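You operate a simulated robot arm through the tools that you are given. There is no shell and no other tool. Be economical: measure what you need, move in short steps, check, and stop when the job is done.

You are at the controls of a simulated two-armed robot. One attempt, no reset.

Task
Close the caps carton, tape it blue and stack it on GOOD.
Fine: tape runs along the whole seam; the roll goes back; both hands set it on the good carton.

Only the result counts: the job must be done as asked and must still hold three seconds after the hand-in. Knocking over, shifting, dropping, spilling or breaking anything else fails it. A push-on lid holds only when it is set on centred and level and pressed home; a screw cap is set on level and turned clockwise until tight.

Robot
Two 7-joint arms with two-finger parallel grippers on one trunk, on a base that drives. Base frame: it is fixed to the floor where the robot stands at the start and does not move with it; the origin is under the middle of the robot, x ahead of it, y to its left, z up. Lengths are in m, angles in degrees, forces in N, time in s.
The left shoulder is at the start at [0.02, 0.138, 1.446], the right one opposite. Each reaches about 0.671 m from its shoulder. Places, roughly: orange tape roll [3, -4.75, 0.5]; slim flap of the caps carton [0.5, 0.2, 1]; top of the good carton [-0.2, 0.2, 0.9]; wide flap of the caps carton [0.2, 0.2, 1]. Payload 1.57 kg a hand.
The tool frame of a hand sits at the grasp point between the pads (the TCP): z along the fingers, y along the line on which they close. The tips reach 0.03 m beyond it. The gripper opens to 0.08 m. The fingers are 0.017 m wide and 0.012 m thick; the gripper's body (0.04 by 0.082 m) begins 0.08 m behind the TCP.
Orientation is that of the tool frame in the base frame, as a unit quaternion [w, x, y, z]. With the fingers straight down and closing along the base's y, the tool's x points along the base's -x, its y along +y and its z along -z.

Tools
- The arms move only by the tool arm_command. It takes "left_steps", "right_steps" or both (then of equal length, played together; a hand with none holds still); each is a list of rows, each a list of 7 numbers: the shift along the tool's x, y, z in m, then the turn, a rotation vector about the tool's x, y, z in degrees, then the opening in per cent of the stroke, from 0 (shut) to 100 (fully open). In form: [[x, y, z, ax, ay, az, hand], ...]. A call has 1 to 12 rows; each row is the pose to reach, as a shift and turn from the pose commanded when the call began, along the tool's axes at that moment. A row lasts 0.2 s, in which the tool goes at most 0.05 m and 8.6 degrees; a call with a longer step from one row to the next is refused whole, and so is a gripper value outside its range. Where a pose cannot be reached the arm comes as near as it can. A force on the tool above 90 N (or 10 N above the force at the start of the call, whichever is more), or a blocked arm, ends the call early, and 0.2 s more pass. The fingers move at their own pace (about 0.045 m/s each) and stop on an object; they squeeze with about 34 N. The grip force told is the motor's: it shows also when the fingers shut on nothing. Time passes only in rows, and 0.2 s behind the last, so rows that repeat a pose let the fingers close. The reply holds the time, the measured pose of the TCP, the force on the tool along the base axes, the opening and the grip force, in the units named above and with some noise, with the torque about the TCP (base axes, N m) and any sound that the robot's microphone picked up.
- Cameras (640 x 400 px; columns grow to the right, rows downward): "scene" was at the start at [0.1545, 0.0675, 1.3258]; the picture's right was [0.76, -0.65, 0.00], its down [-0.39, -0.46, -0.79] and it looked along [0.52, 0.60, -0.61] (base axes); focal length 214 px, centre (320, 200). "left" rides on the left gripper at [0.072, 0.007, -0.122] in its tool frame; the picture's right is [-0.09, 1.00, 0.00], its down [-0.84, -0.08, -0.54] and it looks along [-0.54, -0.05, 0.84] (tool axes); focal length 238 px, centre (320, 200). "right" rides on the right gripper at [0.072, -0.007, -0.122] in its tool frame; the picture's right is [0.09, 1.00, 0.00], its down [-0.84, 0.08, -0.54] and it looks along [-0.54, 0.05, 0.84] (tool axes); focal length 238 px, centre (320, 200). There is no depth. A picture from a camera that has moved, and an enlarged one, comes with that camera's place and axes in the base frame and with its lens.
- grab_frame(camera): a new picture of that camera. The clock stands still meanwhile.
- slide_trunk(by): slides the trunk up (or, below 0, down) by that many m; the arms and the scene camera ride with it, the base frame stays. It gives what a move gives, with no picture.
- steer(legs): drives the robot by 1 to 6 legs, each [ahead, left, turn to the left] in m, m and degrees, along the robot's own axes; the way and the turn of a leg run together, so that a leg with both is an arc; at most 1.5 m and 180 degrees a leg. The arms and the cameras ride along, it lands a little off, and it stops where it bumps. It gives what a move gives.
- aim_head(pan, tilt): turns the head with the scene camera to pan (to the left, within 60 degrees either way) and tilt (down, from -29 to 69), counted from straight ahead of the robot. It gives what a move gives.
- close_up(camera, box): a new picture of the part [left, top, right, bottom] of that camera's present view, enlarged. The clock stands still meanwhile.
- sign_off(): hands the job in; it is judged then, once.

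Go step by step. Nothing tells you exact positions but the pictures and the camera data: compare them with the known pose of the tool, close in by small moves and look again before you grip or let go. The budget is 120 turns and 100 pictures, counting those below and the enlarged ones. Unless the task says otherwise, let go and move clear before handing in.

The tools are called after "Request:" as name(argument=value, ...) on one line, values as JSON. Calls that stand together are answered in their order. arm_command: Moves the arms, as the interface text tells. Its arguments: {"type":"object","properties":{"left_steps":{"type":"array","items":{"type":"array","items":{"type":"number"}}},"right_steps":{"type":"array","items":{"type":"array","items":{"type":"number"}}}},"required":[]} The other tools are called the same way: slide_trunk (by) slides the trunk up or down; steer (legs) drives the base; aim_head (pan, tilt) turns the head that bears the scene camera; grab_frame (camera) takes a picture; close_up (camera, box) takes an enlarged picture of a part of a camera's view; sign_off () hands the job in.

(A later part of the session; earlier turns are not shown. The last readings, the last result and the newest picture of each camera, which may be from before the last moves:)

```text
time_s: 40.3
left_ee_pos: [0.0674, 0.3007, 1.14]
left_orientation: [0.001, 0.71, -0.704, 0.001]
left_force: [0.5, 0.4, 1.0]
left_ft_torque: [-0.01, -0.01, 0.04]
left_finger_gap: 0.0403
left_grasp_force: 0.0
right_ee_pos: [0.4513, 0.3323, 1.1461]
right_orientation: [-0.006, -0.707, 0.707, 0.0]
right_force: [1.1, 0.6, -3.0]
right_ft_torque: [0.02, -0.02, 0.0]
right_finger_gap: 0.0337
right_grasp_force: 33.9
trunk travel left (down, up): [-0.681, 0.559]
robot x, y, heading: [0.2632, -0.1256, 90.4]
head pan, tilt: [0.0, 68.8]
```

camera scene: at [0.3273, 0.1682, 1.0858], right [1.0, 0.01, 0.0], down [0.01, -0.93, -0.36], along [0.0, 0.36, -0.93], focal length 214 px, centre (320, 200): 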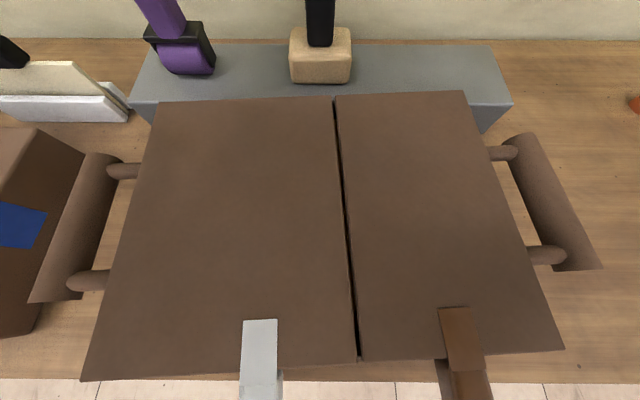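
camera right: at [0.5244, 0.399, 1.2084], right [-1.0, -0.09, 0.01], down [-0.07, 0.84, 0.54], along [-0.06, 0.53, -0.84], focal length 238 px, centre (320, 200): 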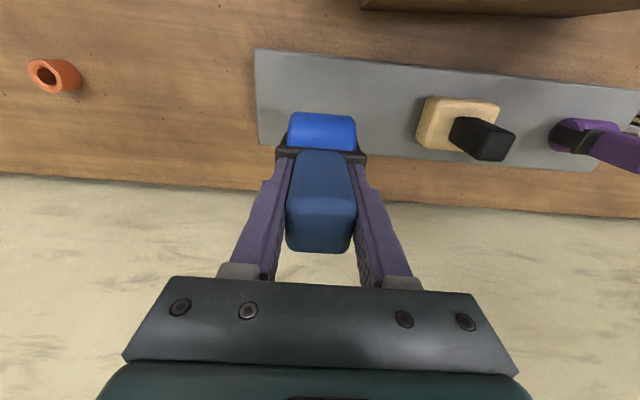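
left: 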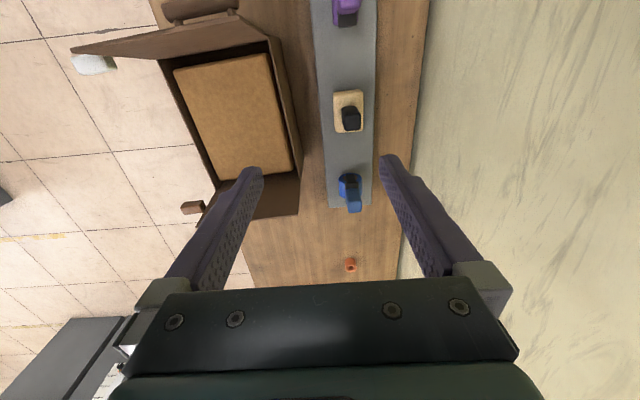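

Testing the reach in the air over both ends of the seam, with the 3° yaw.

Request:
arm_command(right_steps=[[0.04, 0.025, 0.01, 0, 0, -1, 0], [0.08, 0.05, 0.02, 0, 0, -2, 0], [0.12, 0.075, 0.03, 0, 0, -3, 0], [0.16, 0.099, 0.04, 0, 0, -3, 0], [0.2, 0.099, 0.046, 0, 0, -3, 0], [0.225, 0.099, 0.046, 0, 0, -3, 0]])

Request:
arm_command(right_steps=[[-0.045, 0.002, 0, 0, 0, 0, 0], [-0.09, 0.004, 0, 0, 0, 0, 0], [-0.135, 0.006, 0, 0, 0, 0, 0], [-0.18, 0.008, 0, 0, 0, 0, 0], [-0.22, 0.01, 0, 0, 0, 0, 0], [-0.25, 0.012, 0, 0, 0, 0, 0]])

Request:
grab_frame(camera="scene")

```text
time_s: 41.7
left_ee_pos: [0.0691, 0.2995, 1.1391]
left_orientation: [0.001, 0.71, -0.704, 0.001]
left_force: [-0.4, 0.9, -0.2]
left_ft_torque: [0.03, 0.01, 0.04]
left_finger_gap: 0.0401
left_grasp_force: 0.0
right_ee_pos: [0.3502, 0.1058, 1.103]
right_orientation: [0.005, 0.724, -0.689, -0.001]
right_force: [0.3, -0.3, -1.8]
right_ft_torque: [-0.04, -0.04, -0.03]
right_finger_gap: 0.0338
right_grasp_force: 34.3
trunk travel left (down, up): [-0.681, 0.559]
robot x, y, heading: [0.2653, -0.1292, 90.3]
head pan, tilt: [0.0, 68.8]
```

```text
time_s: 43.1
left_ee_pos: [0.0692, 0.2997, 1.1397]
left_orientation: [0.0, 0.709, -0.705, 0.001]
left_force: [0.6, 0.5, 0.3]
left_ft_torque: [0.01, -0.05, 0.0]
left_finger_gap: 0.0401
left_grasp_force: 0.1
right_ee_pos: [0.3314, 0.3356, 1.0999]
right_orientation: [0.005, 0.726, -0.688, -0.002]
right_force: [-0.9, -0.2, -1.9]
right_ft_torque: [0.01, 0.0, 0.02]
right_finger_gap: 0.0338
right_grasp_force: 34.1
right hand out of reach, approached as far as the arm can: row 6
trunk travel left (down, up): [-0.681, 0.559]
robot x, y, heading: [0.2648, -0.1255, 90.4]
head pan, tilt: [0.0, 68.8]
```

```text
68 pictures are left
camera scene: at [0.2608, 0.029, 1.1458], right [1.0, 0.01, 0.0], down [0.01, -0.93, -0.36], along [0.0, 0.36, -0.93], focal length 214 px, centre (320, 200)
```

scene: 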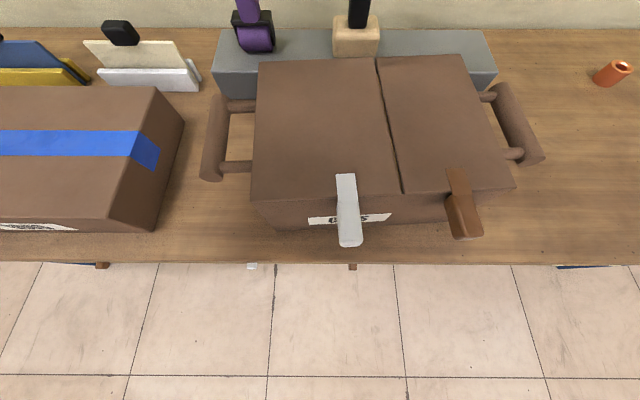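

Near end is reachable; the far end is 2–3 cm short, so I'll drive forward 4.5 cm.

Request:
steer(legs=[[0.045, 0, 0]])

Request:
aim_head(pan=-10, tilt=40)

Request:
grab_frame(camera="scene")

Request:
grab_frame(camera="right")

```text
time_s: 44.0
left_ee_pos: [0.068, 0.3449, 1.1384]
left_orientation: [0.0, 0.709, -0.705, 0.001]
left_force: [0.4, -0.4, 0.6]
left_ft_torque: [-0.02, -0.02, 0.0]
left_finger_gap: 0.04
left_grasp_force: 0.0
right_ee_pos: [0.3304, 0.3801, 1.0997]
right_orientation: [0.006, 0.725, -0.688, 0.0]
right_force: [0.2, -0.3, -2.1]
right_ft_torque: [0.02, 0.02, 0.0]
right_finger_gap: 0.0338
right_grasp_force: 34.2
trunk travel left (down, up): [-0.681, 0.559]
robot x, y, heading: [0.2671, -0.0816, 90.7]
head pan, tilt: [0.0, 68.8]
```

```text
time_s: 45.0
left_ee_pos: [0.0673, 0.3432, 1.14]
left_orientation: [0.0, 0.71, -0.705, 0.002]
left_force: [0.0, 0.3, 0.5]
left_ft_torque: [-0.04, 0.03, 0.01]
left_finger_gap: 0.0399
left_grasp_force: 0.1
right_ee_pos: [0.332, 0.382, 1.101]
right_orientation: [0.006, 0.725, -0.688, -0.001]
right_force: [-0.4, 0.4, -1.8]
right_ft_torque: [-0.01, -0.02, 0.0]
right_finger_gap: 0.0337
right_grasp_force: 34.0
trunk travel left (down, up): [-0.681, 0.559]
robot x, y, heading: [0.2626, -0.0822, 90.4]
head pan, tilt: [-10.0, 40.0]
```

```text
67 pictures are left
camera scene: at [0.275, 0.1017, 1.1818], right [0.99, -0.17, 0.0], down [-0.11, -0.63, -0.77], along [0.13, 0.75, -0.64], focal length 214 px, centre (320, 200)
```

scene: 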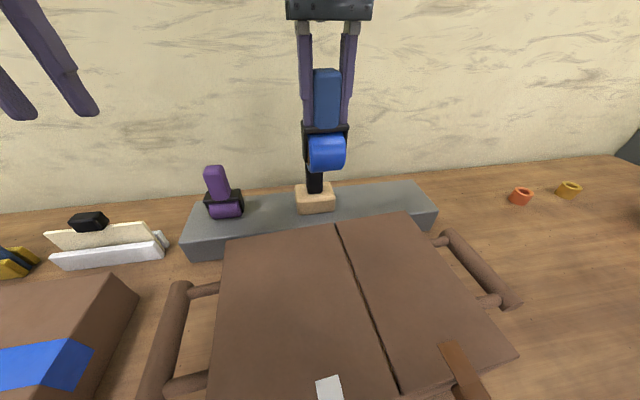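

```text
66 pictures are left
camera right: at [0.3423, 0.3097, 1.2221], right [-0.99, -0.14, 0.01], down [-0.12, 0.84, 0.54], along [-0.09, 0.53, -0.84], focal length 238 px, centre (320, 200)
```

right: 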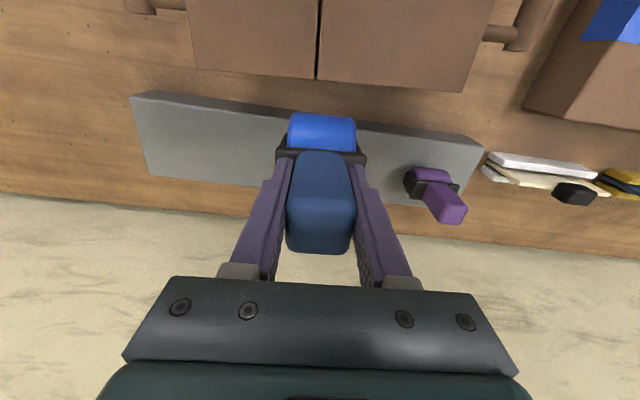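

Roll is lined up above the far end of the seam. I'll move it over the seam end and lower gently to contact.

Request:
arm_command(right_steps=[[0.025, -0.005, 0.02, 0, 0, 0, 0], [0.0475, -0.009, 0.045, 0, 0, 0, 0], [0.0475, -0.009, 0.065, 0, 0, 0, 0], [0.0475, -0.009, 0.072, 0, 0, 0, 0], [0.0475, -0.009, 0.077, 0, 0, 0, 0]])

Request:
grab_frame(camera="scene")

```text
time_s: 46.2
left_ee_pos: [0.0689, 0.3442, 1.1397]
left_orientation: [0.0, 0.71, -0.705, 0.001]
left_force: [0.1, -0.2, 1.0]
left_ft_torque: [-0.01, 0.0, 0.01]
left_finger_gap: 0.04
left_grasp_force: 0.0
right_ee_pos: [0.3416, 0.3313, 1.0238]
right_orientation: [0.006, 0.725, -0.689, -0.001]
right_force: [1.3, -2.2, 6.6]
right_ft_torque: [-0.23, -0.22, -0.06]
right_finger_gap: 0.0336
right_grasp_force: 34.0
trunk travel left (down, up): [-0.681, 0.559]
robot x, y, heading: [0.264, -0.0813, 90.4]
head pan, tilt: [-10.0, 40.0]
```

```text
65 pictures are left
camera scene: at [0.2753, 0.1018, 1.1821], right [0.99, -0.17, 0.0], down [-0.11, -0.63, -0.77], along [0.13, 0.76, -0.64], focal length 214 px, centre (320, 200)
```

scene: 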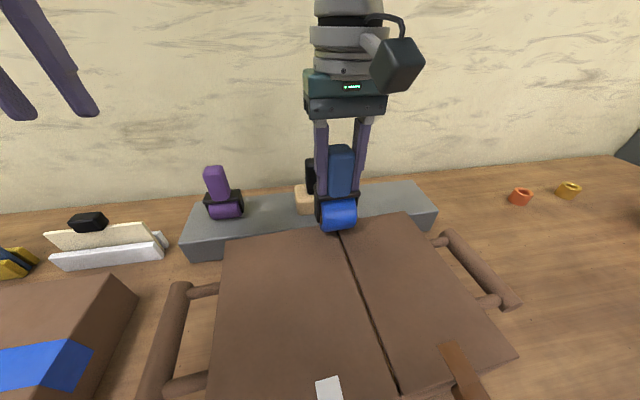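

Contact at 6.6 N. I'll roll slightly past the far edge, then pull along the whole seam past the near edge.

Request:
arm_command(right_steps=[[-0.022, -0.0015, 0.0, 0, 0, 0, 0], [0.003, -0.0015, 0.001, 0, 0, 0, 0], [0.028, -0.0015, 0.001, 0, 0, 0, 0], [0.053, -0.0015, 0.001, 0, 0, 0, 0], [0.078, -0.0015, 0.001, 0, 0, 0, 0], [0.103, -0.0015, 0.001, 0, 0, 0, 0], [0.128, -0.0015, 0.001, 0, 0, 0, 0], [0.153, -0.0015, 0.001, 0, 0, 0, 0], [0.178, -0.0015, 0.001, 0, 0, 0, 0], [0.203, -0.0015, 0.001, 0, 0, 0, 0], [0.225, -0.0015, 0.001, 0, 0, 0, 0], [0.237, -0.0015, 0.0, 0, 0, 0, 0]])

Request:
grab_frame(camera="scene")

```text
time_s: 48.8
left_ee_pos: [0.0671, 0.345, 1.1407]
left_orientation: [0.001, 0.71, -0.704, -0.001]
left_force: [-0.5, 0.1, -0.3]
left_ft_torque: [-0.01, -0.03, 0.02]
left_finger_gap: 0.04
left_grasp_force: 0.1
right_ee_pos: [0.3652, 0.1308, 1.0208]
right_orientation: [0.02, -0.674, 0.738, -0.002]
right_force: [-13.6, -6.6, 63.9]
right_ft_torque: [-1.37, 1.68, 0.04]
right_finger_gap: 0.0344
right_grasp_force: 34.3
trunk travel left (down, up): [-0.681, 0.559]
robot x, y, heading: [0.2645, -0.0846, 90.3]
head pan, tilt: [-10.0, 40.0]
```

```text
64 pictures are left
camera scene: at [0.2801, 0.0994, 1.1792], right [0.97, -0.25, 0.0], down [-0.17, -0.66, -0.74], along [0.18, 0.71, -0.68], focal length 214 px, centre (320, 200)
```

scene: 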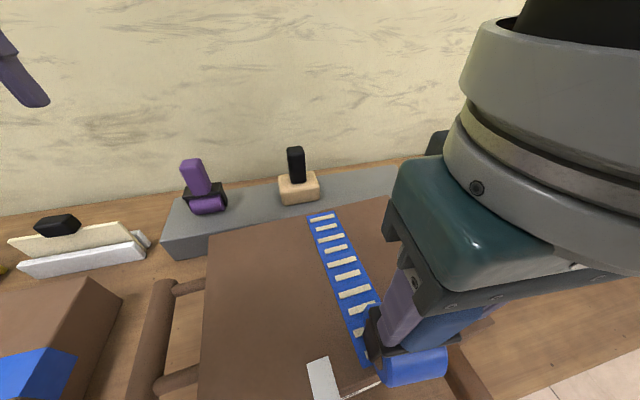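

The tape is being laid, but the wrist has run into the robot's own head near the front end. I'll turn the head away to the left to free it.

Request:
aim_head(pan=40, tilt=50)

Request:
grab_frame(camera="right")

Request:
grab_frame(camera="scene")

```text
time_s: 50.0
left_ee_pos: [0.0689, 0.3471, 1.14]
left_orientation: [-0.001, 0.709, -0.705, -0.001]
left_force: [0.8, 0.0, 0.1]
left_ft_torque: [0.01, -0.02, 0.02]
left_finger_gap: 0.0401
left_grasp_force: 0.1
right_ee_pos: [0.3647, 0.1333, 1.0162]
right_orientation: [0.021, -0.677, 0.736, -0.004]
right_force: [-6.5, 4.8, 55.7]
right_ft_torque: [0.26, 1.62, -0.16]
right_finger_gap: 0.0338
right_grasp_force: 34.1
trunk travel left (down, up): [-0.681, 0.559]
robot x, y, heading: [0.2636, -0.0836, 90.0]
head pan, tilt: [40.0, 50.0]
```

```text
63 pictures are left
camera right: at [0.3603, 0.0575, 1.1372], right [-1.0, -0.01, -0.04], down [-0.03, 0.83, 0.56], along [0.03, 0.56, -0.83], focal length 238 px, centre (320, 200)
```

right: 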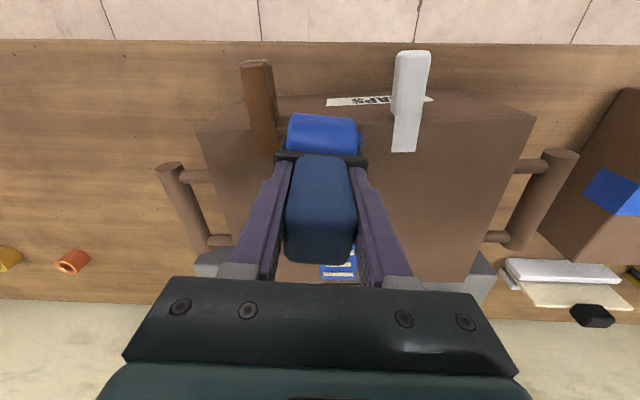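

```text
62 pictures are left
camera scene: at [0.2798, 0.0986, 1.1741], right [0.97, -0.24, 0.0], down [-0.17, -0.7, -0.7], along [0.17, 0.68, -0.72], focal length 214 px, centre (320, 200)
```

scene: 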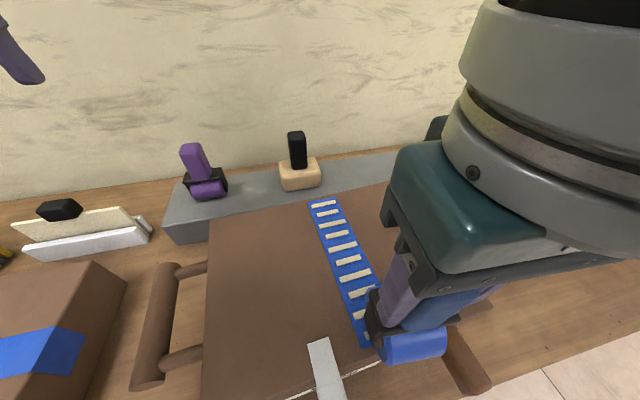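

Request:
close_up(camera="scene", box=[290, 190, 400, 360])

```text
2.35 times, centred on (345, 275) of scene
camera zoom: at [0.2798, 0.0986, 1.1741], right [0.97, -0.24, 0.0], down [-0.17, -0.7, -0.7], along [0.17, 0.68, -0.72], focal length 505 px, centre (261, 24)
```

zoom: 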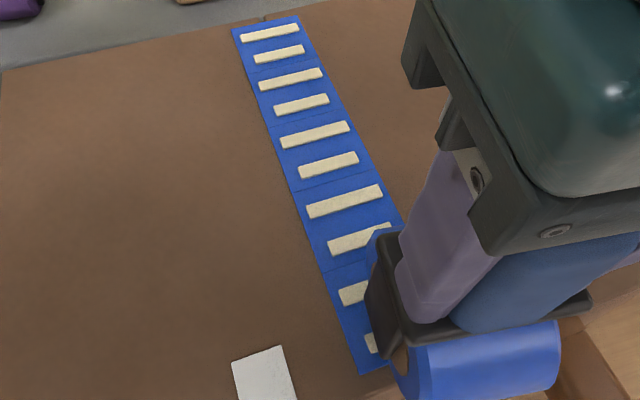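

The tape runs to within about 5 mm of the near edge. The head is jammed against the wrist, so I'll tilt the head up to take the load off before continuing.

Request:
aim_head(pan=-10, tilt=25)

Request:
grab_frame(camera="scene")

```text
time_s: 51.1
left_ee_pos: [0.0678, 0.3449, 1.1397]
left_orientation: [0.0, 0.709, -0.705, 0.0]
left_force: [-0.2, -0.2, 0.0]
left_ft_torque: [-0.02, 0.04, -0.02]
left_finger_gap: 0.0403
left_grasp_force: 0.0
right_ee_pos: [0.3665, 0.1272, 1.0208]
right_orientation: [0.018, -0.681, 0.732, -0.004]
right_force: [-0.9, 0.6, -1.9]
right_ft_torque: [-0.03, -0.03, -0.02]
right_finger_gap: 0.0338
right_grasp_force: 34.1
trunk travel left (down, up): [-0.681, 0.559]
robot x, y, heading: [0.2634, -0.0842, 90.3]
head pan, tilt: [-10.0, 25.0]
```

```text
60 pictures are left
camera scene: at [0.2839, 0.0971, 1.1766], right [0.96, -0.28, 0.0], down [-0.19, -0.66, -0.72], along [0.2, 0.7, -0.69], focal length 214 px, centre (320, 200)
```

scene: 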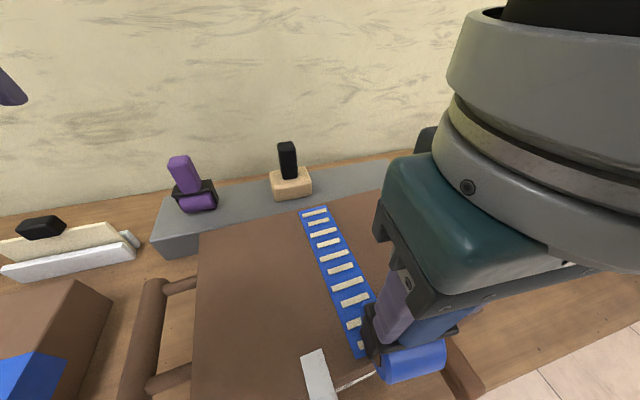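

The load is gone. I'll lift the roll away from the head, back the robot off, and then redo the near part of the seam past its edge.

Request:
arm_command(right_steps=[[-0.03, -0.01, -0.03, 0, 0, 0, 0], [-0.06, -0.015, -0.06, 0, 0, 0, 0], [-0.1, -0.02, -0.08, 0, 0, 0, 0], [-0.13, -0.02, -0.09, 0, 0, 0, 0]])

Request:
steer(legs=[[-0.1, 0, 0]])

Request:
aim_head(pan=0, tilt=55)

Request:
grab_frame(camera="scene")

```text
time_s: 52.1
left_ee_pos: [0.0685, 0.3449, 1.1393]
left_orientation: [0.001, 0.709, -0.705, 0.0]
left_force: [0.2, 0.1, 0.3]
left_ft_torque: [0.0, 0.02, -0.01]
left_finger_gap: 0.0397
left_grasp_force: 0.1
right_ee_pos: [0.3674, 0.2273, 1.1166]
right_orientation: [0.007, 0.726, -0.688, -0.001]
right_force: [-0.1, -0.4, -2.2]
right_ft_torque: [-0.01, 0.01, 0.0]
right_finger_gap: 0.034
right_grasp_force: 34.4
trunk travel left (down, up): [-0.681, 0.559]
robot x, y, heading: [0.2601, -0.0842, 90.4]
head pan, tilt: [-10.0, 25.0]
```

```text
time_s: 53.3
left_ee_pos: [0.0683, 0.245, 1.1401]
left_orientation: [0.001, 0.71, -0.704, 0.001]
left_force: [0.4, -0.2, 0.5]
left_ft_torque: [0.01, 0.01, 0.03]
left_finger_gap: 0.0399
left_grasp_force: 0.0
right_ee_pos: [0.369, 0.1263, 1.1159]
right_orientation: [0.005, 0.726, -0.688, 0.0]
right_force: [-0.1, 1.0, -2.8]
right_ft_torque: [0.0, -0.03, 0.0]
right_finger_gap: 0.0338
right_grasp_force: 34.0
trunk travel left (down, up): [-0.681, 0.559]
robot x, y, heading: [0.2627, -0.1863, 90.5]
head pan, tilt: [-10.0, 25.0]
```

```text
time_s: 54.2
left_ee_pos: [0.0682, 0.2449, 1.14]
left_orientation: [0.002, 0.709, -0.705, 0.0]
left_force: [0.0, 0.0, 0.1]
left_ft_torque: [-0.02, -0.03, -0.02]
left_finger_gap: 0.0399
left_grasp_force: 0.1
right_ee_pos: [0.3689, 0.1271, 1.1155]
right_orientation: [0.006, 0.726, -0.688, 0.0]
right_force: [-0.3, 0.5, -1.1]
right_ft_torque: [-0.01, 0.02, 0.03]
right_finger_gap: 0.0337
right_grasp_force: 34.1
trunk travel left (down, up): [-0.681, 0.559]
robot x, y, heading: [0.2619, -0.1824, 90.2]
head pan, tilt: [0.0, 55.0]
```

```text
59 pictures are left
camera scene: at [0.2609, -0.0094, 1.1613], right [1.0, 0.01, 0.0], down [0.01, -0.82, -0.57], along [0.0, 0.57, -0.82], focal length 214 px, centre (320, 200)
```

scene: 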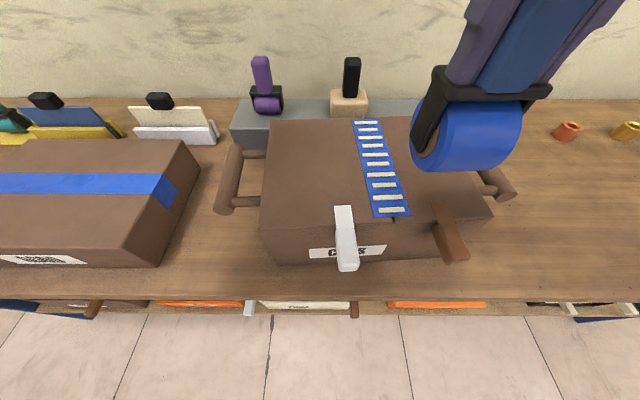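

Request:
close_up(camera="scene", box=[330, 105, 450, 235])

Request:
close_up(camera="scene", box=[210, 40, 410, 140])

```text
3.08 times, centred on (390, 170) of scene
camera zoom: at [0.2609, -0.0094, 1.1613], right [1.0, 0.01, 0.0], down [0.01, -0.82, -0.57], along [0.0, 0.57, -0.82], focal length 660 px, centre (105, 292)
```

zoom: 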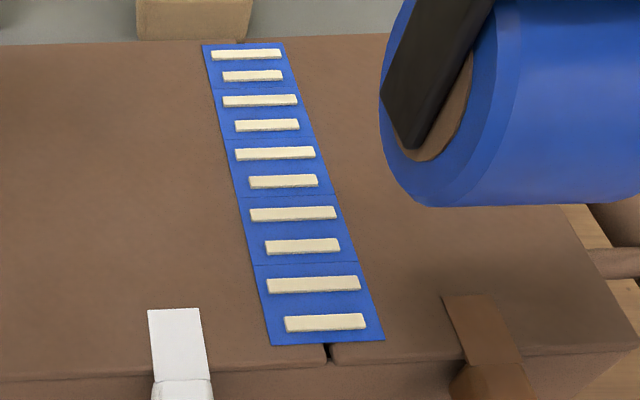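

```text
3.20 times, centred on (310, 90) of scene
camera zoom: at [0.2609, -0.0094, 1.1613], right [1.0, 0.01, 0.0], down [0.01, -0.82, -0.57], along [0.0, 0.57, -0.82], focal length 686 px, centre (352, 552)
```

zoom: 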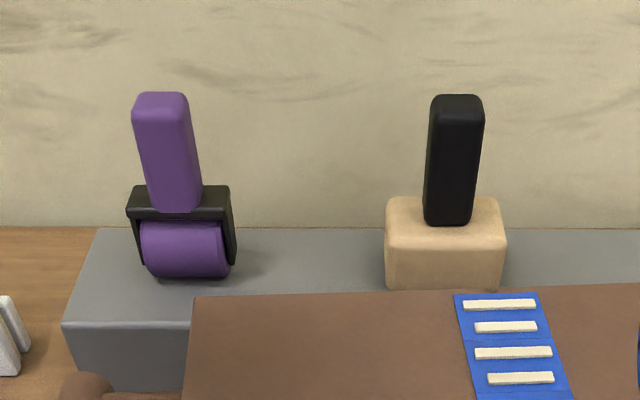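

The tape ends about 9 mm short of the near edge, and it shows pale raised bars that the GOOD carton's tape doesn't have. I'll make a second, slower and firmer pass over the near part past the edge and see whether that changes.

Request:
arm_command(right_steps=[[-0.04, 0.005, 0, 0, 0, 0, 0], [-0.08, 0.01, 0.01, 0, 0, 0, 0], [-0.12, 0.0155, 0.03, 0, 0, 0, 0], [-0.124, 0.0155, 0.065, 0, 0, 0, 0], [-0.124, 0.0155, 0.085, 0, 0, 0, 0], [-0.124, 0.0155, 0.092, 0, 0, 0, 0], [-0.124, 0.0155, 0.095, 0, 0, 0, 0]])

Request:
arm_command(right_steps=[[0.015, 0, 0, 0, 0, 0, 0], [0.03, 0, 0, 0, 0, 0, 0], [0.045, 0, 0, 0, 0, 0, 0], [0.06, 0, 0, 0, 0, 0, 0], [0.075, 0, 0, 0, 0, 0, 0], [0.09, 0, 0, 0, 0, 0, 0], [0.105, 0, 0, 0, 0, 0, 0], [0.12, 0, 0, 0, 0, 0, 0], [0.135, 0, 0, 0, 0, 0, 0], [0.15, 0, 0, 0, 0, 0, 0], [0.165, 0, 0, 0, 0, 0, 0]])

Request:
grab_frame(camera="scene")

```text
time_s: 55.8
left_ee_pos: [0.0678, 0.2453, 1.1398]
left_orientation: [0.001, 0.71, -0.705, 0.001]
left_force: [0.2, -0.5, 0.2]
left_ft_torque: [0.03, 0.01, 0.02]
left_finger_gap: 0.04
left_grasp_force: 0.1
right_ee_pos: [0.3456, 0.2497, 1.0206]
right_orientation: [0.005, 0.726, -0.688, -0.001]
right_force: [0.1, -0.7, -1.3]
right_ft_torque: [0.02, -0.01, -0.04]
right_finger_gap: 0.0336
right_grasp_force: 34.2
trunk travel left (down, up): [-0.681, 0.559]
robot x, y, heading: [0.2662, -0.1815, 90.5]
head pan, tilt: [0.0, 55.0]
```

```text
time_s: 58.2
left_ee_pos: [0.0687, 0.2449, 1.1409]
left_orientation: [0.001, 0.71, -0.705, 0.001]
left_force: [0.2, 0.5, -0.1]
left_ft_torque: [0.01, 0.0, -0.01]
left_finger_gap: 0.0402
left_grasp_force: 0.0
right_ee_pos: [0.3556, 0.0846, 1.0205]
right_orientation: [0.006, 0.725, -0.689, 0.0]
right_force: [-1.7, -0.2, -1.5]
right_ft_torque: [-0.02, -0.01, 0.03]
right_finger_gap: 0.0338
right_grasp_force: 33.9
trunk travel left (down, up): [-0.681, 0.559]
robot x, y, heading: [0.2698, -0.182, 90.5]
head pan, tilt: [0.0, 55.0]
```

```text
56 pictures are left
camera scene: at [0.2609, -0.0095, 1.1612], right [1.0, 0.01, 0.0], down [0.01, -0.82, -0.57], along [0.0, 0.57, -0.82], focal length 214 px, centre (320, 200)
```

scene: 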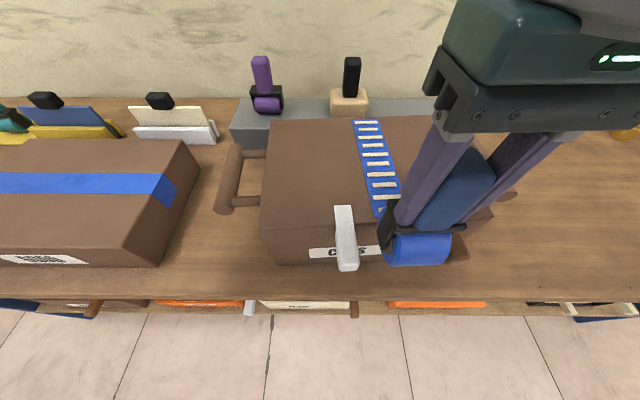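

No contact this time because the roll has shifted up slightly in the grip. I'll go back and lower a few mm more.

Request:
arm_command(right_steps=[[-0.02, 0, -0.02, 0, 0, 0, 0], [-0.06, 0, -0.02, 0, 0, 0, 0], [-0.1, 0, -0.015, 0, 0, 0, 0], [-0.115, 0, 0, 0, 0, 0, 0], [-0.115, 0, 0.004, 0, 0, 0, 0], [-0.115, 0, 0.007, 0, 0, 0, 0]])

```text
time_s: 59.6
left_ee_pos: [0.0711, 0.2451, 1.1396]
left_orientation: [0.0, 0.709, -0.705, 0.0]
left_force: [-0.1, -0.2, 0.4]
left_ft_torque: [-0.03, -0.01, -0.01]
left_finger_gap: 0.0398
left_grasp_force: 0.2
right_ee_pos: [0.3488, 0.2015, 1.0182]
right_orientation: [0.005, 0.726, -0.688, -0.004]
right_force: [2.8, -22.6, 69.9]
right_ft_torque: [-0.58, -0.96, -0.22]
right_finger_gap: 0.0337
right_grasp_force: 34.0
trunk travel left (down, up): [-0.681, 0.559]
robot x, y, heading: [0.2661, -0.1832, 90.3]
head pan, tilt: [0.0, 55.0]
```

Request:
arm_command(right_steps=[[0.0, 0, -0.0025, 0, 0, 0, 0], [0.015, 0, -0.0025, 0, 0, 0, 0], [0.03, 0, -0.0025, 0, 0, 0, 0], [0.045, 0, -0.0025, 0, 0, 0, 0], [0.06, 0, -0.0025, 0, 0, 0, 0], [0.075, 0, -0.0025, 0, 0, 0, 0], [0.085, 0, -0.0025, 0, 0, 0, 0], [0.095, 0, -0.0025, 0, 0, 0, 0], [0.105, 0, -0.003, 0, 0, 0, 0], [0.115, 0, -0.003, 0, 0, 0, 0]])

Request:
close_up(camera="scene", box=[330, 105, 450, 275])

```text
time_s: 61.8
left_ee_pos: [0.0685, 0.2455, 1.1396]
left_orientation: [0.0, 0.71, -0.704, 0.0]
left_force: [0.0, 0.5, 0.1]
left_ft_torque: [0.04, -0.01, 0.0]
left_finger_gap: 0.0399
left_grasp_force: 0.2
right_ee_pos: [0.3555, 0.0822, 1.0148]
right_orientation: [0.007, 0.726, -0.688, 0.001]
right_force: [0.0, 0.9, -2.3]
right_ft_torque: [-0.04, -0.03, 0.04]
right_finger_gap: 0.0339
right_grasp_force: 33.9
trunk travel left (down, up): [-0.681, 0.559]
robot x, y, heading: [0.2623, -0.1815, 90.1]
head pan, tilt: [0.0, 55.0]
```

```text
2.35 times, centred on (390, 190) of scene
camera zoom: at [0.2609, -0.0094, 1.1609], right [1.0, 0.01, 0.0], down [0.01, -0.82, -0.57], along [0.0, 0.57, -0.82], focal length 505 px, centre (155, 224)
```

zoom: 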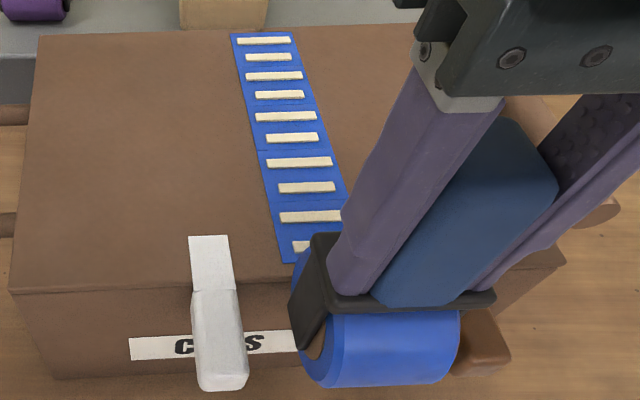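

Request:
arm_command(right_steps=[[0.0, 0, -0.04, 0, 0, 0, 0], [-0.04, -0.03, -0.06, 0, 0, 0, 0], [-0.08, -0.06, -0.08, 0, 0, 0, 0], [-0.11, -0.09, -0.1, 0, 0, 0, 0], [-0.13, -0.12, -0.1, 0, 0, 0, 0]])

Request:
close_up(camera="scene", box=[330, 105, 450, 275])

Request:
close_up(camera="scene", box=[0, 80, 220, 280])

```text
refused: row 2 steps farther than a row can; nothing moved
```

```text
2.35 times, centred on (390, 190) of scene
camera zoom: at [0.2609, -0.0094, 1.1609], right [1.0, 0.01, 0.0], down [0.01, -0.82, -0.57], along [0.0, 0.57, -0.82], focal length 505 px, centre (155, 224)
```

zoom: 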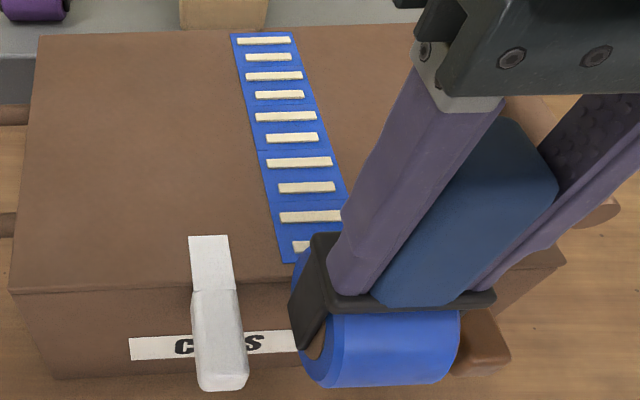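

```text
2.00 times, centred on (110, 180) of scene
camera zoom: at [0.2609, -0.0094, 1.1609], right [1.0, 0.01, 0.0], down [0.01, -0.82, -0.57], along [0.0, 0.57, -0.82], focal length 429 px, centre (740, 240)
```

zoom: 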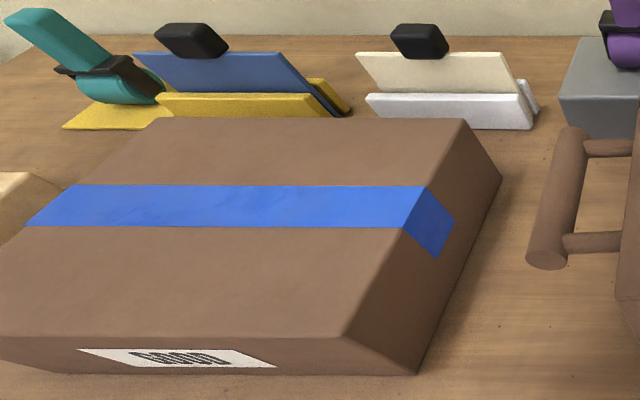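

Request:
arm_command(right_steps=[[0.0, 0, -0.04, 0, 0, 0, 0], [-0.03, -0.02, -0.06, 0, 0, 0, 0], [-0.06, -0.05, -0.08, 0, 0, 0, 0], [-0.09, -0.08, -0.1, 0, 0, 0, 0], [-0.12, -0.11, -0.1, 0, 0, 0, 0]])

Request:
close_up(camera="scene", box=[330, 105, 450, 275])

```text
time_s: 63.0
left_ee_pos: [0.068, 0.2441, 1.1387]
left_orientation: [0.001, 0.71, -0.705, 0.0]
left_force: [-0.9, -0.6, 0.0]
left_ft_torque: [-0.03, 0.01, 0.03]
left_finger_gap: 0.0399
left_grasp_force: 0.1
right_ee_pos: [0.459, 0.2099, 1.115]
right_orientation: [0.007, 0.725, -0.689, -0.002]
right_force: [-0.7, -0.4, -2.2]
right_ft_torque: [-0.05, 0.0, 0.01]
right_finger_gap: 0.0339
right_grasp_force: 33.8
trunk travel left (down, up): [-0.681, 0.559]
robot x, y, heading: [0.2624, -0.1807, 90.4]
head pan, tilt: [0.0, 55.0]
```

```text
2.35 times, centred on (390, 190) of scene
camera zoom: at [0.2609, -0.0094, 1.1612], right [1.0, 0.01, 0.0], down [0.01, -0.82, -0.57], along [0.0, 0.57, -0.82], focal length 505 px, centre (155, 224)
```

zoom: 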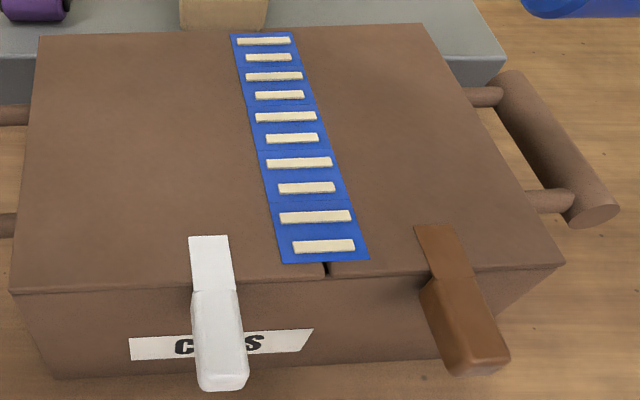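

The tape is complete and symmetric on the seam, with about 8 mm margin at each end: five full segments. I'll return the roll to the shelf now, then consider the pale bars, which might be wrinkles that the tan block smooths.

Request:
steer(legs=[[0.19, -0.068, 0]])

Request:
slide_trunk(by=-0.06)

Request:
aim_head(pan=-15, tilt=35)

Request:
grab_frame(camera="scene")

```text
time_s: 64.6
left_ee_pos: [0.1351, 0.4334, 1.1394]
left_orientation: [0.001, 0.71, -0.704, 0.001]
left_force: [0.4, -0.5, 0.2]
left_ft_torque: [0.0, -0.01, -0.01]
left_finger_gap: 0.0397
left_grasp_force: 0.1
right_ee_pos: [0.5257, 0.3994, 1.1139]
right_orientation: [0.006, 0.726, -0.688, -0.002]
right_force: [0.5, -0.1, -2.0]
right_ft_torque: [0.01, 0.01, 0.02]
right_finger_gap: 0.0338
right_grasp_force: 34.4
trunk travel left (down, up): [-0.681, 0.559]
robot x, y, heading: [0.3285, 0.007, 90.6]
head pan, tilt: [0.0, 55.0]
```

```text
time_s: 65.6
left_ee_pos: [0.1355, 0.4342, 1.0797]
left_orientation: [0.001, 0.71, -0.704, 0.0]
left_force: [0.2, -0.4, -0.6]
left_ft_torque: [0.0, 0.0, -0.01]
left_finger_gap: 0.0402
left_grasp_force: 0.0
right_ee_pos: [0.5247, 0.3987, 1.0543]
right_orientation: [0.006, 0.726, -0.688, -0.001]
right_force: [0.3, -0.3, -1.3]
right_ft_torque: [0.01, -0.01, -0.01]
right_finger_gap: 0.0339
right_grasp_force: 33.8
trunk travel left (down, up): [-0.621, 0.619]
robot x, y, heading: [0.3307, 0.0083, 90.3]
head pan, tilt: [0.0, 55.0]
```

```text
time_s: 66.5
left_ee_pos: [0.1343, 0.4325, 1.0795]
left_orientation: [0.001, 0.71, -0.704, 0.001]
left_force: [-0.2, -0.2, -0.2]
left_ft_torque: [0.0, 0.02, 0.01]
left_finger_gap: 0.04
left_grasp_force: 0.0
right_ee_pos: [0.5249, 0.3982, 1.0533]
right_orientation: [0.006, 0.726, -0.687, -0.001]
right_force: [1.1, -1.1, -2.2]
right_ft_torque: [-0.03, 0.0, 0.01]
right_finger_gap: 0.0338
right_grasp_force: 33.8
trunk travel left (down, up): [-0.621, 0.619]
robot x, y, heading: [0.3334, 0.0045, 90.7]
head pan, tilt: [-15.0, 35.0]
```

```text
51 pictures are left
camera scene: at [0.35, 0.1926, 1.1294], right [0.97, -0.25, 0.0], down [-0.14, -0.56, -0.82], along [0.2, 0.79, -0.57], focal length 214 px, centre (320, 200)
```

scene: 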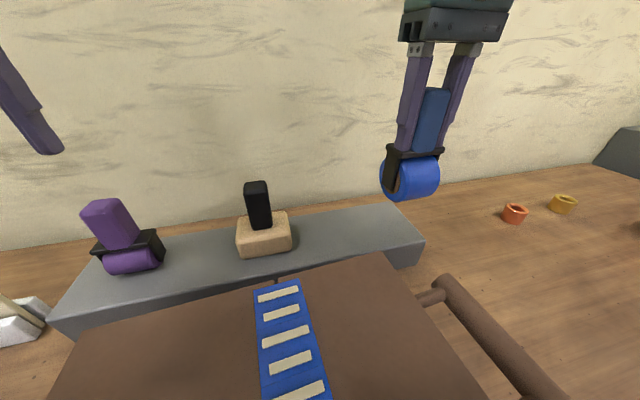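

Request:
arm_command(right_steps=[[-0.035, 0.003, 0, 0, 0, 1.5, 0], [-0.0714, 0.005, 0, 0, 0, 3, 0], [-0.0714, 0.005, 0.04, 0, 0, 3, 0], [-0.0714, 0.005, 0.08, 0, 0, 3, 0], [-0.0714, 0.005, 0.1, 0, 0, 3, 0], [-0.0714, 0.005, 0.106, 0, 0, 3, 0]])

Request:
close_up(camera="scene", box=[280, 50, 480, 250])

```text
time_s: 67.9
left_ee_pos: [0.135, 0.4343, 1.079]
left_orientation: [0.001, 0.71, -0.704, 0.001]
left_force: [0.6, -0.5, -0.2]
left_ft_torque: [0.02, 0.01, 0.06]
left_finger_gap: 0.0399
left_grasp_force: 0.1
right_ee_pos: [0.516, 0.4684, 0.9475]
right_orientation: [0.006, 0.708, -0.706, 0.0]
right_force: [0.1, -0.2, -2.3]
right_ft_torque: [0.0, -0.01, -0.03]
right_finger_gap: 0.0339
right_grasp_force: 34.5
trunk travel left (down, up): [-0.621, 0.619]
robot x, y, heading: [0.3308, 0.0074, 90.5]
head pan, tilt: [-15.0, 35.0]
```

```text
2.00 times, centred on (380, 150) of scene
camera zoom: at [0.3501, 0.1925, 1.1295], right [0.97, -0.25, 0.0], down [-0.14, -0.56, -0.82], along [0.21, 0.79, -0.57], focal length 429 px, centre (200, 300)
```

zoom: 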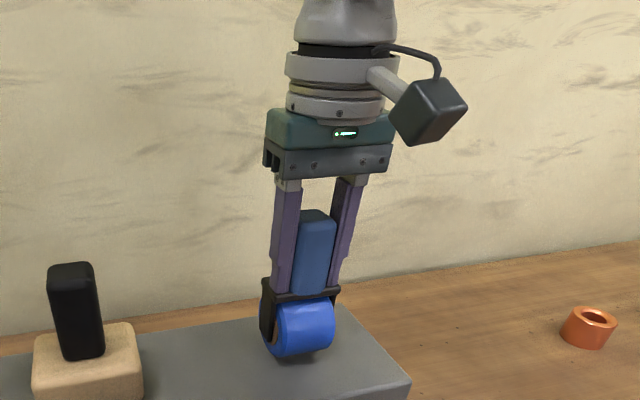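

Request:
grab_frame(camera="right")

```text
49 pictures are left
camera right: at [0.5231, 0.3979, 1.0693], right [-1.0, -0.09, 0.01], down [-0.07, 0.84, 0.54], along [-0.06, 0.53, -0.84], focal length 238 px, centre (320, 200)
```

right: 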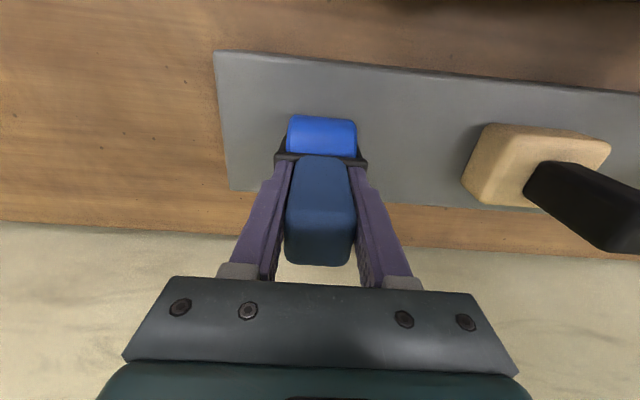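

The position matches the original; the handle sits about 4 mm higher in the grip. I'll lower gently to contact.

Request:
arm_command(right_steps=[[0, 0, 0.003, 0, 0, 0, 0], [0, 0, 0.0055, 0, 0, 0, 0]])

```text
time_s: 68.5
left_ee_pos: [0.1351, 0.4333, 1.0804]
left_orientation: [0.0, 0.71, -0.704, 0.001]
left_force: [0.0, -0.1, -0.5]
left_ft_torque: [-0.03, 0.0, 0.03]
left_finger_gap: 0.04
left_grasp_force: 0.0
right_ee_pos: [0.5157, 0.4692, 0.9438]
right_orientation: [0.006, 0.708, -0.706, -0.002]
right_force: [-0.1, -2.2, 3.4]
right_ft_torque: [-0.02, -0.03, -0.03]
right_finger_gap: 0.0336
right_grasp_force: 33.8
trunk travel left (down, up): [-0.621, 0.619]
robot x, y, heading: [0.3312, 0.0073, 90.5]
head pan, tilt: [-15.0, 35.0]
```

Request:
arm_command(right_steps=[[0, 0, 0.0005, 0, 0, 0, 45], [0, 0, 0.0005, 0, 0, 0, 55], [0, 0, 0.0, 0, 0, 0, 100], [0, 0, 0.0, 0, 0, 0, 100], [0, 0, 0.0, 0, 0, 0, 100]])

Request:
grab_frame(camera="right")

```text
time_s: 69.7
left_ee_pos: [0.1356, 0.4335, 1.0805]
left_orientation: [0.001, 0.71, -0.704, 0.001]
left_force: [0.4, -0.3, -0.8]
left_ft_torque: [-0.01, -0.01, 0.01]
left_finger_gap: 0.0397
left_grasp_force: 0.1
right_ee_pos: [0.5153, 0.4681, 0.9423]
right_orientation: [0.006, 0.708, -0.706, -0.001]
right_force: [0.2, 0.1, -0.5]
right_ft_torque: [-0.02, 0.01, 0.02]
right_finger_gap: 0.0803
right_grasp_force: 0.1
trunk travel left (down, up): [-0.621, 0.619]
robot x, y, heading: [0.3308, 0.0067, 90.6]
head pan, tilt: [-15.0, 35.0]
```

```text
48 pictures are left
camera right: at [0.5231, 0.3977, 1.0641], right [-1.0, -0.09, 0.01], down [-0.07, 0.84, 0.54], along [-0.06, 0.53, -0.84], focal length 238 px, centre (320, 200)
```

right: 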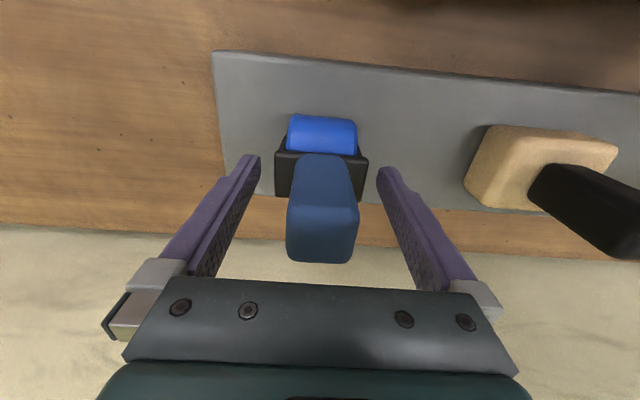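

The roll stands upright back in its place. I'll lift off; then, since the pale bars look like unsmoothed ridges compared with the GOOD carton, I'll fetch the tan block to rub the tape, moving over its black handle.

Request:
arm_command(right_steps=[[0, 0, -0.04, 0, 0, 0, 100], [0, 0, -0.08, 0, 0, 0, 100], [0, 0, -0.11, 0, 0, 0, 100], [0, 0.04, -0.125, 0, 0, 0, 100], [0, 0.085, -0.125, 0, 0, 0, 100], [-0.003, 0.13, -0.125, 0, 0, 0, 100], [-0.007, 0.17, -0.125, 0, 0, 0, 100], [-0.007, 0.189, -0.125, 0, 0, 0, 100]])

Request:
grab_frame(camera="right")

Request:
grab_frame(camera="scene")

```text
time_s: 71.5
left_ee_pos: [0.1355, 0.4331, 1.0792]
left_orientation: [0.001, 0.71, -0.705, 0.001]
left_force: [-1.1, 0.4, -0.2]
left_ft_torque: [0.0, 0.03, 0.04]
left_finger_gap: 0.0402
left_grasp_force: 0.1
right_ee_pos: [0.3406, 0.4477, 1.0621]
right_orientation: [-0.005, -0.707, 0.707, 0.001]
right_force: [0.7, 0.8, 0.5]
right_ft_torque: [0.02, 0.0, 0.01]
right_finger_gap: 0.08
right_grasp_force: 0.0
right hand out of reach, approached as far as the arm can: row 6, 7, 8
trunk travel left (down, up): [-0.621, 0.619]
robot x, y, heading: [0.3298, 0.0028, 90.4]
head pan, tilt: [-15.0, 35.0]
```

```text
47 pictures are left
camera right: at [0.3479, 0.3767, 1.1843], right [-1.0, -0.09, 0.01], down [-0.07, 0.84, 0.54], along [-0.06, 0.53, -0.84], focal length 238 px, centre (320, 200)
```

right: 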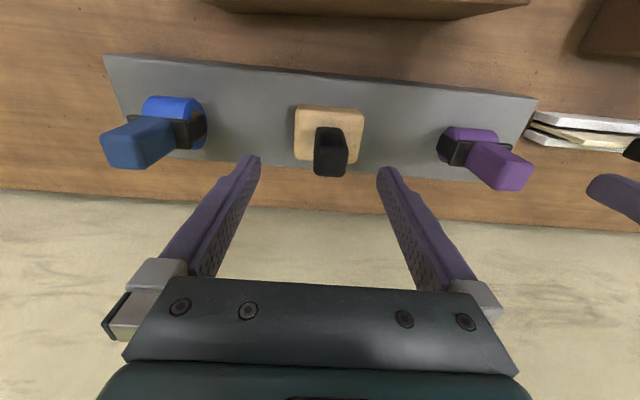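

```text
46 pictures are left
camera scene: at [0.3503, 0.1926, 1.1295], right [0.97, -0.25, 0.0], down [-0.14, -0.56, -0.82], along [0.21, 0.79, -0.57], focal length 214 px, centre (320, 200)
```

scene: 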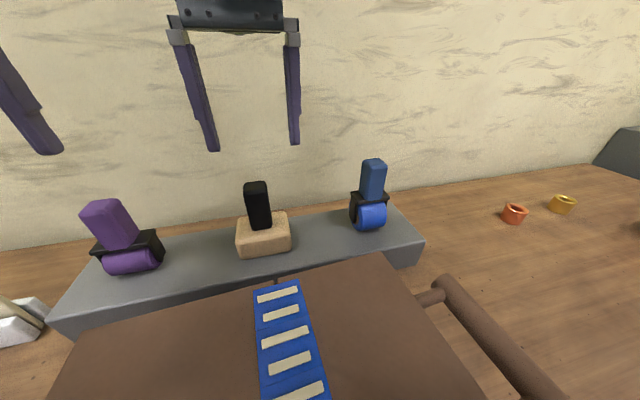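

Request:
steer(legs=[[0.025, 0.03, 0]])

Request:
grab_frame(camera="right")

```text
time_s: 72.3
left_ee_pos: [0.1056, 0.4581, 1.0792]
left_orientation: [0.0, 0.71, -0.704, 0.001]
left_force: [-0.7, -0.6, 0.5]
left_ft_torque: [0.01, 0.01, -0.01]
left_finger_gap: 0.0402
left_grasp_force: 0.1
right_ee_pos: [0.311, 0.4726, 1.0626]
right_orientation: [0.006, 0.707, -0.707, -0.001]
right_force: [-0.1, 0.1, 0.0]
right_ft_torque: [0.0, 0.01, -0.04]
right_finger_gap: 0.0799
right_grasp_force: 0.0
trunk travel left (down, up): [-0.621, 0.619]
robot x, y, heading: [0.3033, 0.033, 90.5]
head pan, tilt: [-15.0, 35.0]
```

```text
45 pictures are left
camera right: at [0.3185, 0.4016, 1.1843], right [-1.0, -0.09, 0.01], down [-0.07, 0.84, 0.54], along [-0.06, 0.53, -0.84], focal length 238 px, centre (320, 200)
```

right: 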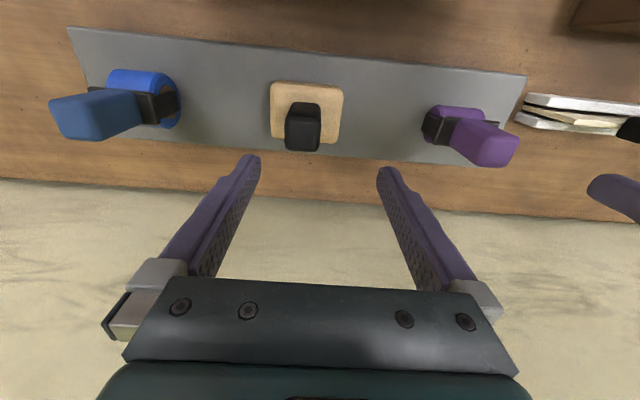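

Request:
arm_command(right_steps=[[0, -0.014, 0.02, 0, 0, 0, 100], [0, -0.014, 0.06, 0, 0, 0, 100], [0, -0.014, 0.1, 0, 0, 0, 100], [0, -0.014, 0.125, 0, 0, 0, 100]])

Request:
grab_frame(camera="right")

Request:
close_up(camera="scene", box=[180, 100, 380, 280])

```text
time_s: 73.3
left_ee_pos: [0.106, 0.4577, 1.0788]
left_orientation: [0.0, 0.71, -0.704, 0.001]
left_force: [-0.2, -0.4, 0.0]
left_ft_torque: [-0.01, -0.01, 0.04]
left_finger_gap: 0.0399
left_grasp_force: 0.0
right_ee_pos: [0.3266, 0.468, 0.9361]
right_orientation: [0.005, 0.708, -0.706, 0.0]
right_force: [0.7, -0.6, -0.6]
right_ft_torque: [0.0, 0.04, -0.01]
right_finger_gap: 0.0801
right_grasp_force: 0.1
trunk travel left (down, up): [-0.621, 0.619]
robot x, y, heading: [0.299, 0.0301, 90.6]
head pan, tilt: [-15.0, 35.0]
```

```text
44 pictures are left
camera right: at [0.334, 0.3972, 1.0582], right [-1.0, -0.09, 0.01], down [-0.07, 0.84, 0.54], along [-0.06, 0.53, -0.84], focal length 238 px, centre (320, 200)
```

right: 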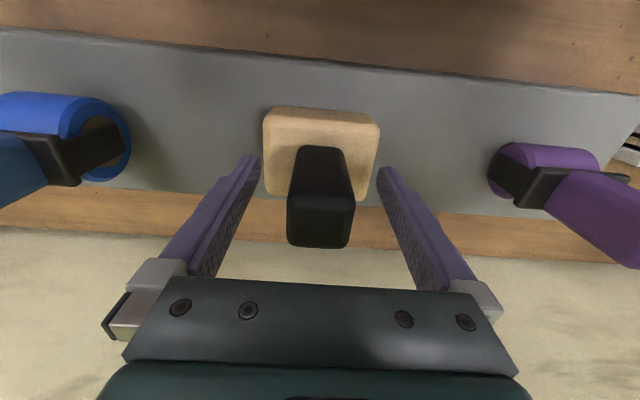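

```text
2.22 times, centred on (280, 190) of scene
camera zoom: at [0.3206, 0.2172, 1.1295], right [0.97, -0.25, 0.0], down [-0.14, -0.56, -0.82], along [0.21, 0.79, -0.57], focal length 477 px, centre (409, 222)
```

zoom: 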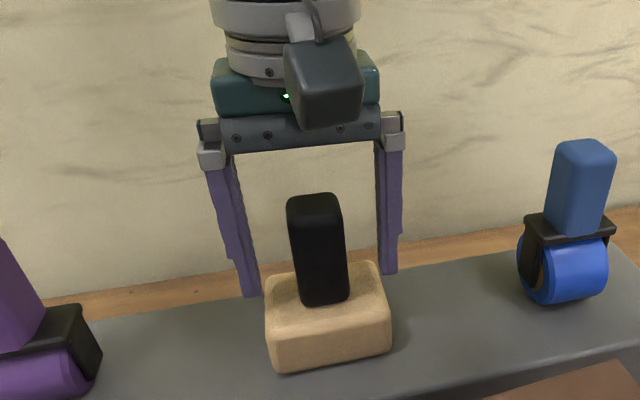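

Hand straddles the handle well, so I'll grip and lift.

Request:
arm_command(right_steps=[[0, 0, 0, 0, 0, 0, 0], [0, 0, 0, 0, 0, 0, 0], [0, 0, 0, 0, 0, 0, 0], [0, 0, 0, 0, 0, 0, 0]])

Request:
arm_command(right_steps=[[0, 0, -0.04, 0, 0, 0, 0], [0, 0, -0.08, 0, 0, 0, 0], [0, 0, -0.12, 0, 0, 0, 0], [0, 0, -0.14, 0, 0, 0, 0]])

Request:
close_up(camera="scene", box=[180, 50, 380, 280])

```text
time_s: 74.3
left_ee_pos: [0.1066, 0.457, 1.0787]
left_orientation: [0.0, 0.71, -0.704, 0.0]
left_force: [-0.4, -0.4, 0.3]
left_ft_torque: [0.03, -0.03, 0.0]
left_finger_gap: 0.0399
left_grasp_force: 0.1
right_ee_pos: [0.328, 0.4683, 0.9371]
right_orientation: [-0.006, -0.707, 0.707, 0.001]
right_force: [1.6, -1.5, 1.3]
right_ft_torque: [-0.05, -0.34, 0.02]
right_finger_gap: 0.0337
right_grasp_force: 24.9
trunk travel left (down, up): [-0.621, 0.619]
robot x, y, heading: [0.3002, 0.0286, 90.4]
head pan, tilt: [-15.0, 35.0]
```

```text
time_s: 75.3
left_ee_pos: [0.1049, 0.4581, 1.0798]
left_orientation: [0.001, 0.71, -0.704, 0.001]
left_force: [0.7, -0.4, 0.5]
left_ft_torque: [0.01, -0.01, -0.01]
left_finger_gap: 0.04
left_grasp_force: 0.1
right_ee_pos: [0.3266, 0.4741, 1.0768]
right_orientation: [0.006, 0.707, -0.707, -0.001]
right_force: [-0.4, -0.7, -3.7]
right_ft_torque: [-0.04, -0.01, -0.01]
right_finger_gap: 0.0337
right_grasp_force: 34.2
trunk travel left (down, up): [-0.621, 0.619]
robot x, y, heading: [0.3016, 0.0331, 90.4]
head pan, tilt: [-15.0, 35.0]
```

```text
1.74 times, centred on (280, 165) of scene
camera zoom: at [0.3205, 0.2171, 1.1294], right [0.97, -0.25, 0.0], down [-0.14, -0.56, -0.82], along [0.21, 0.79, -0.57], focal length 373 px, centre (390, 261)
```

zoom: 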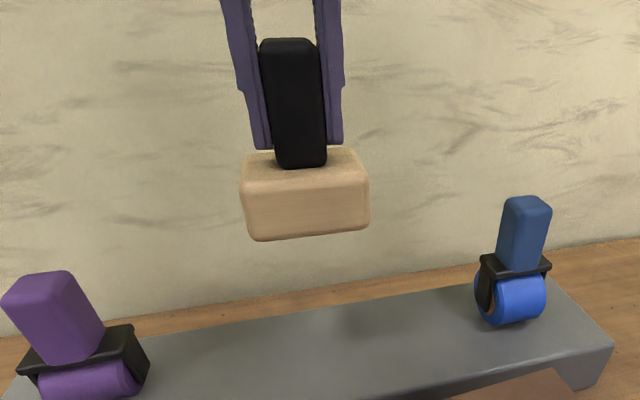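

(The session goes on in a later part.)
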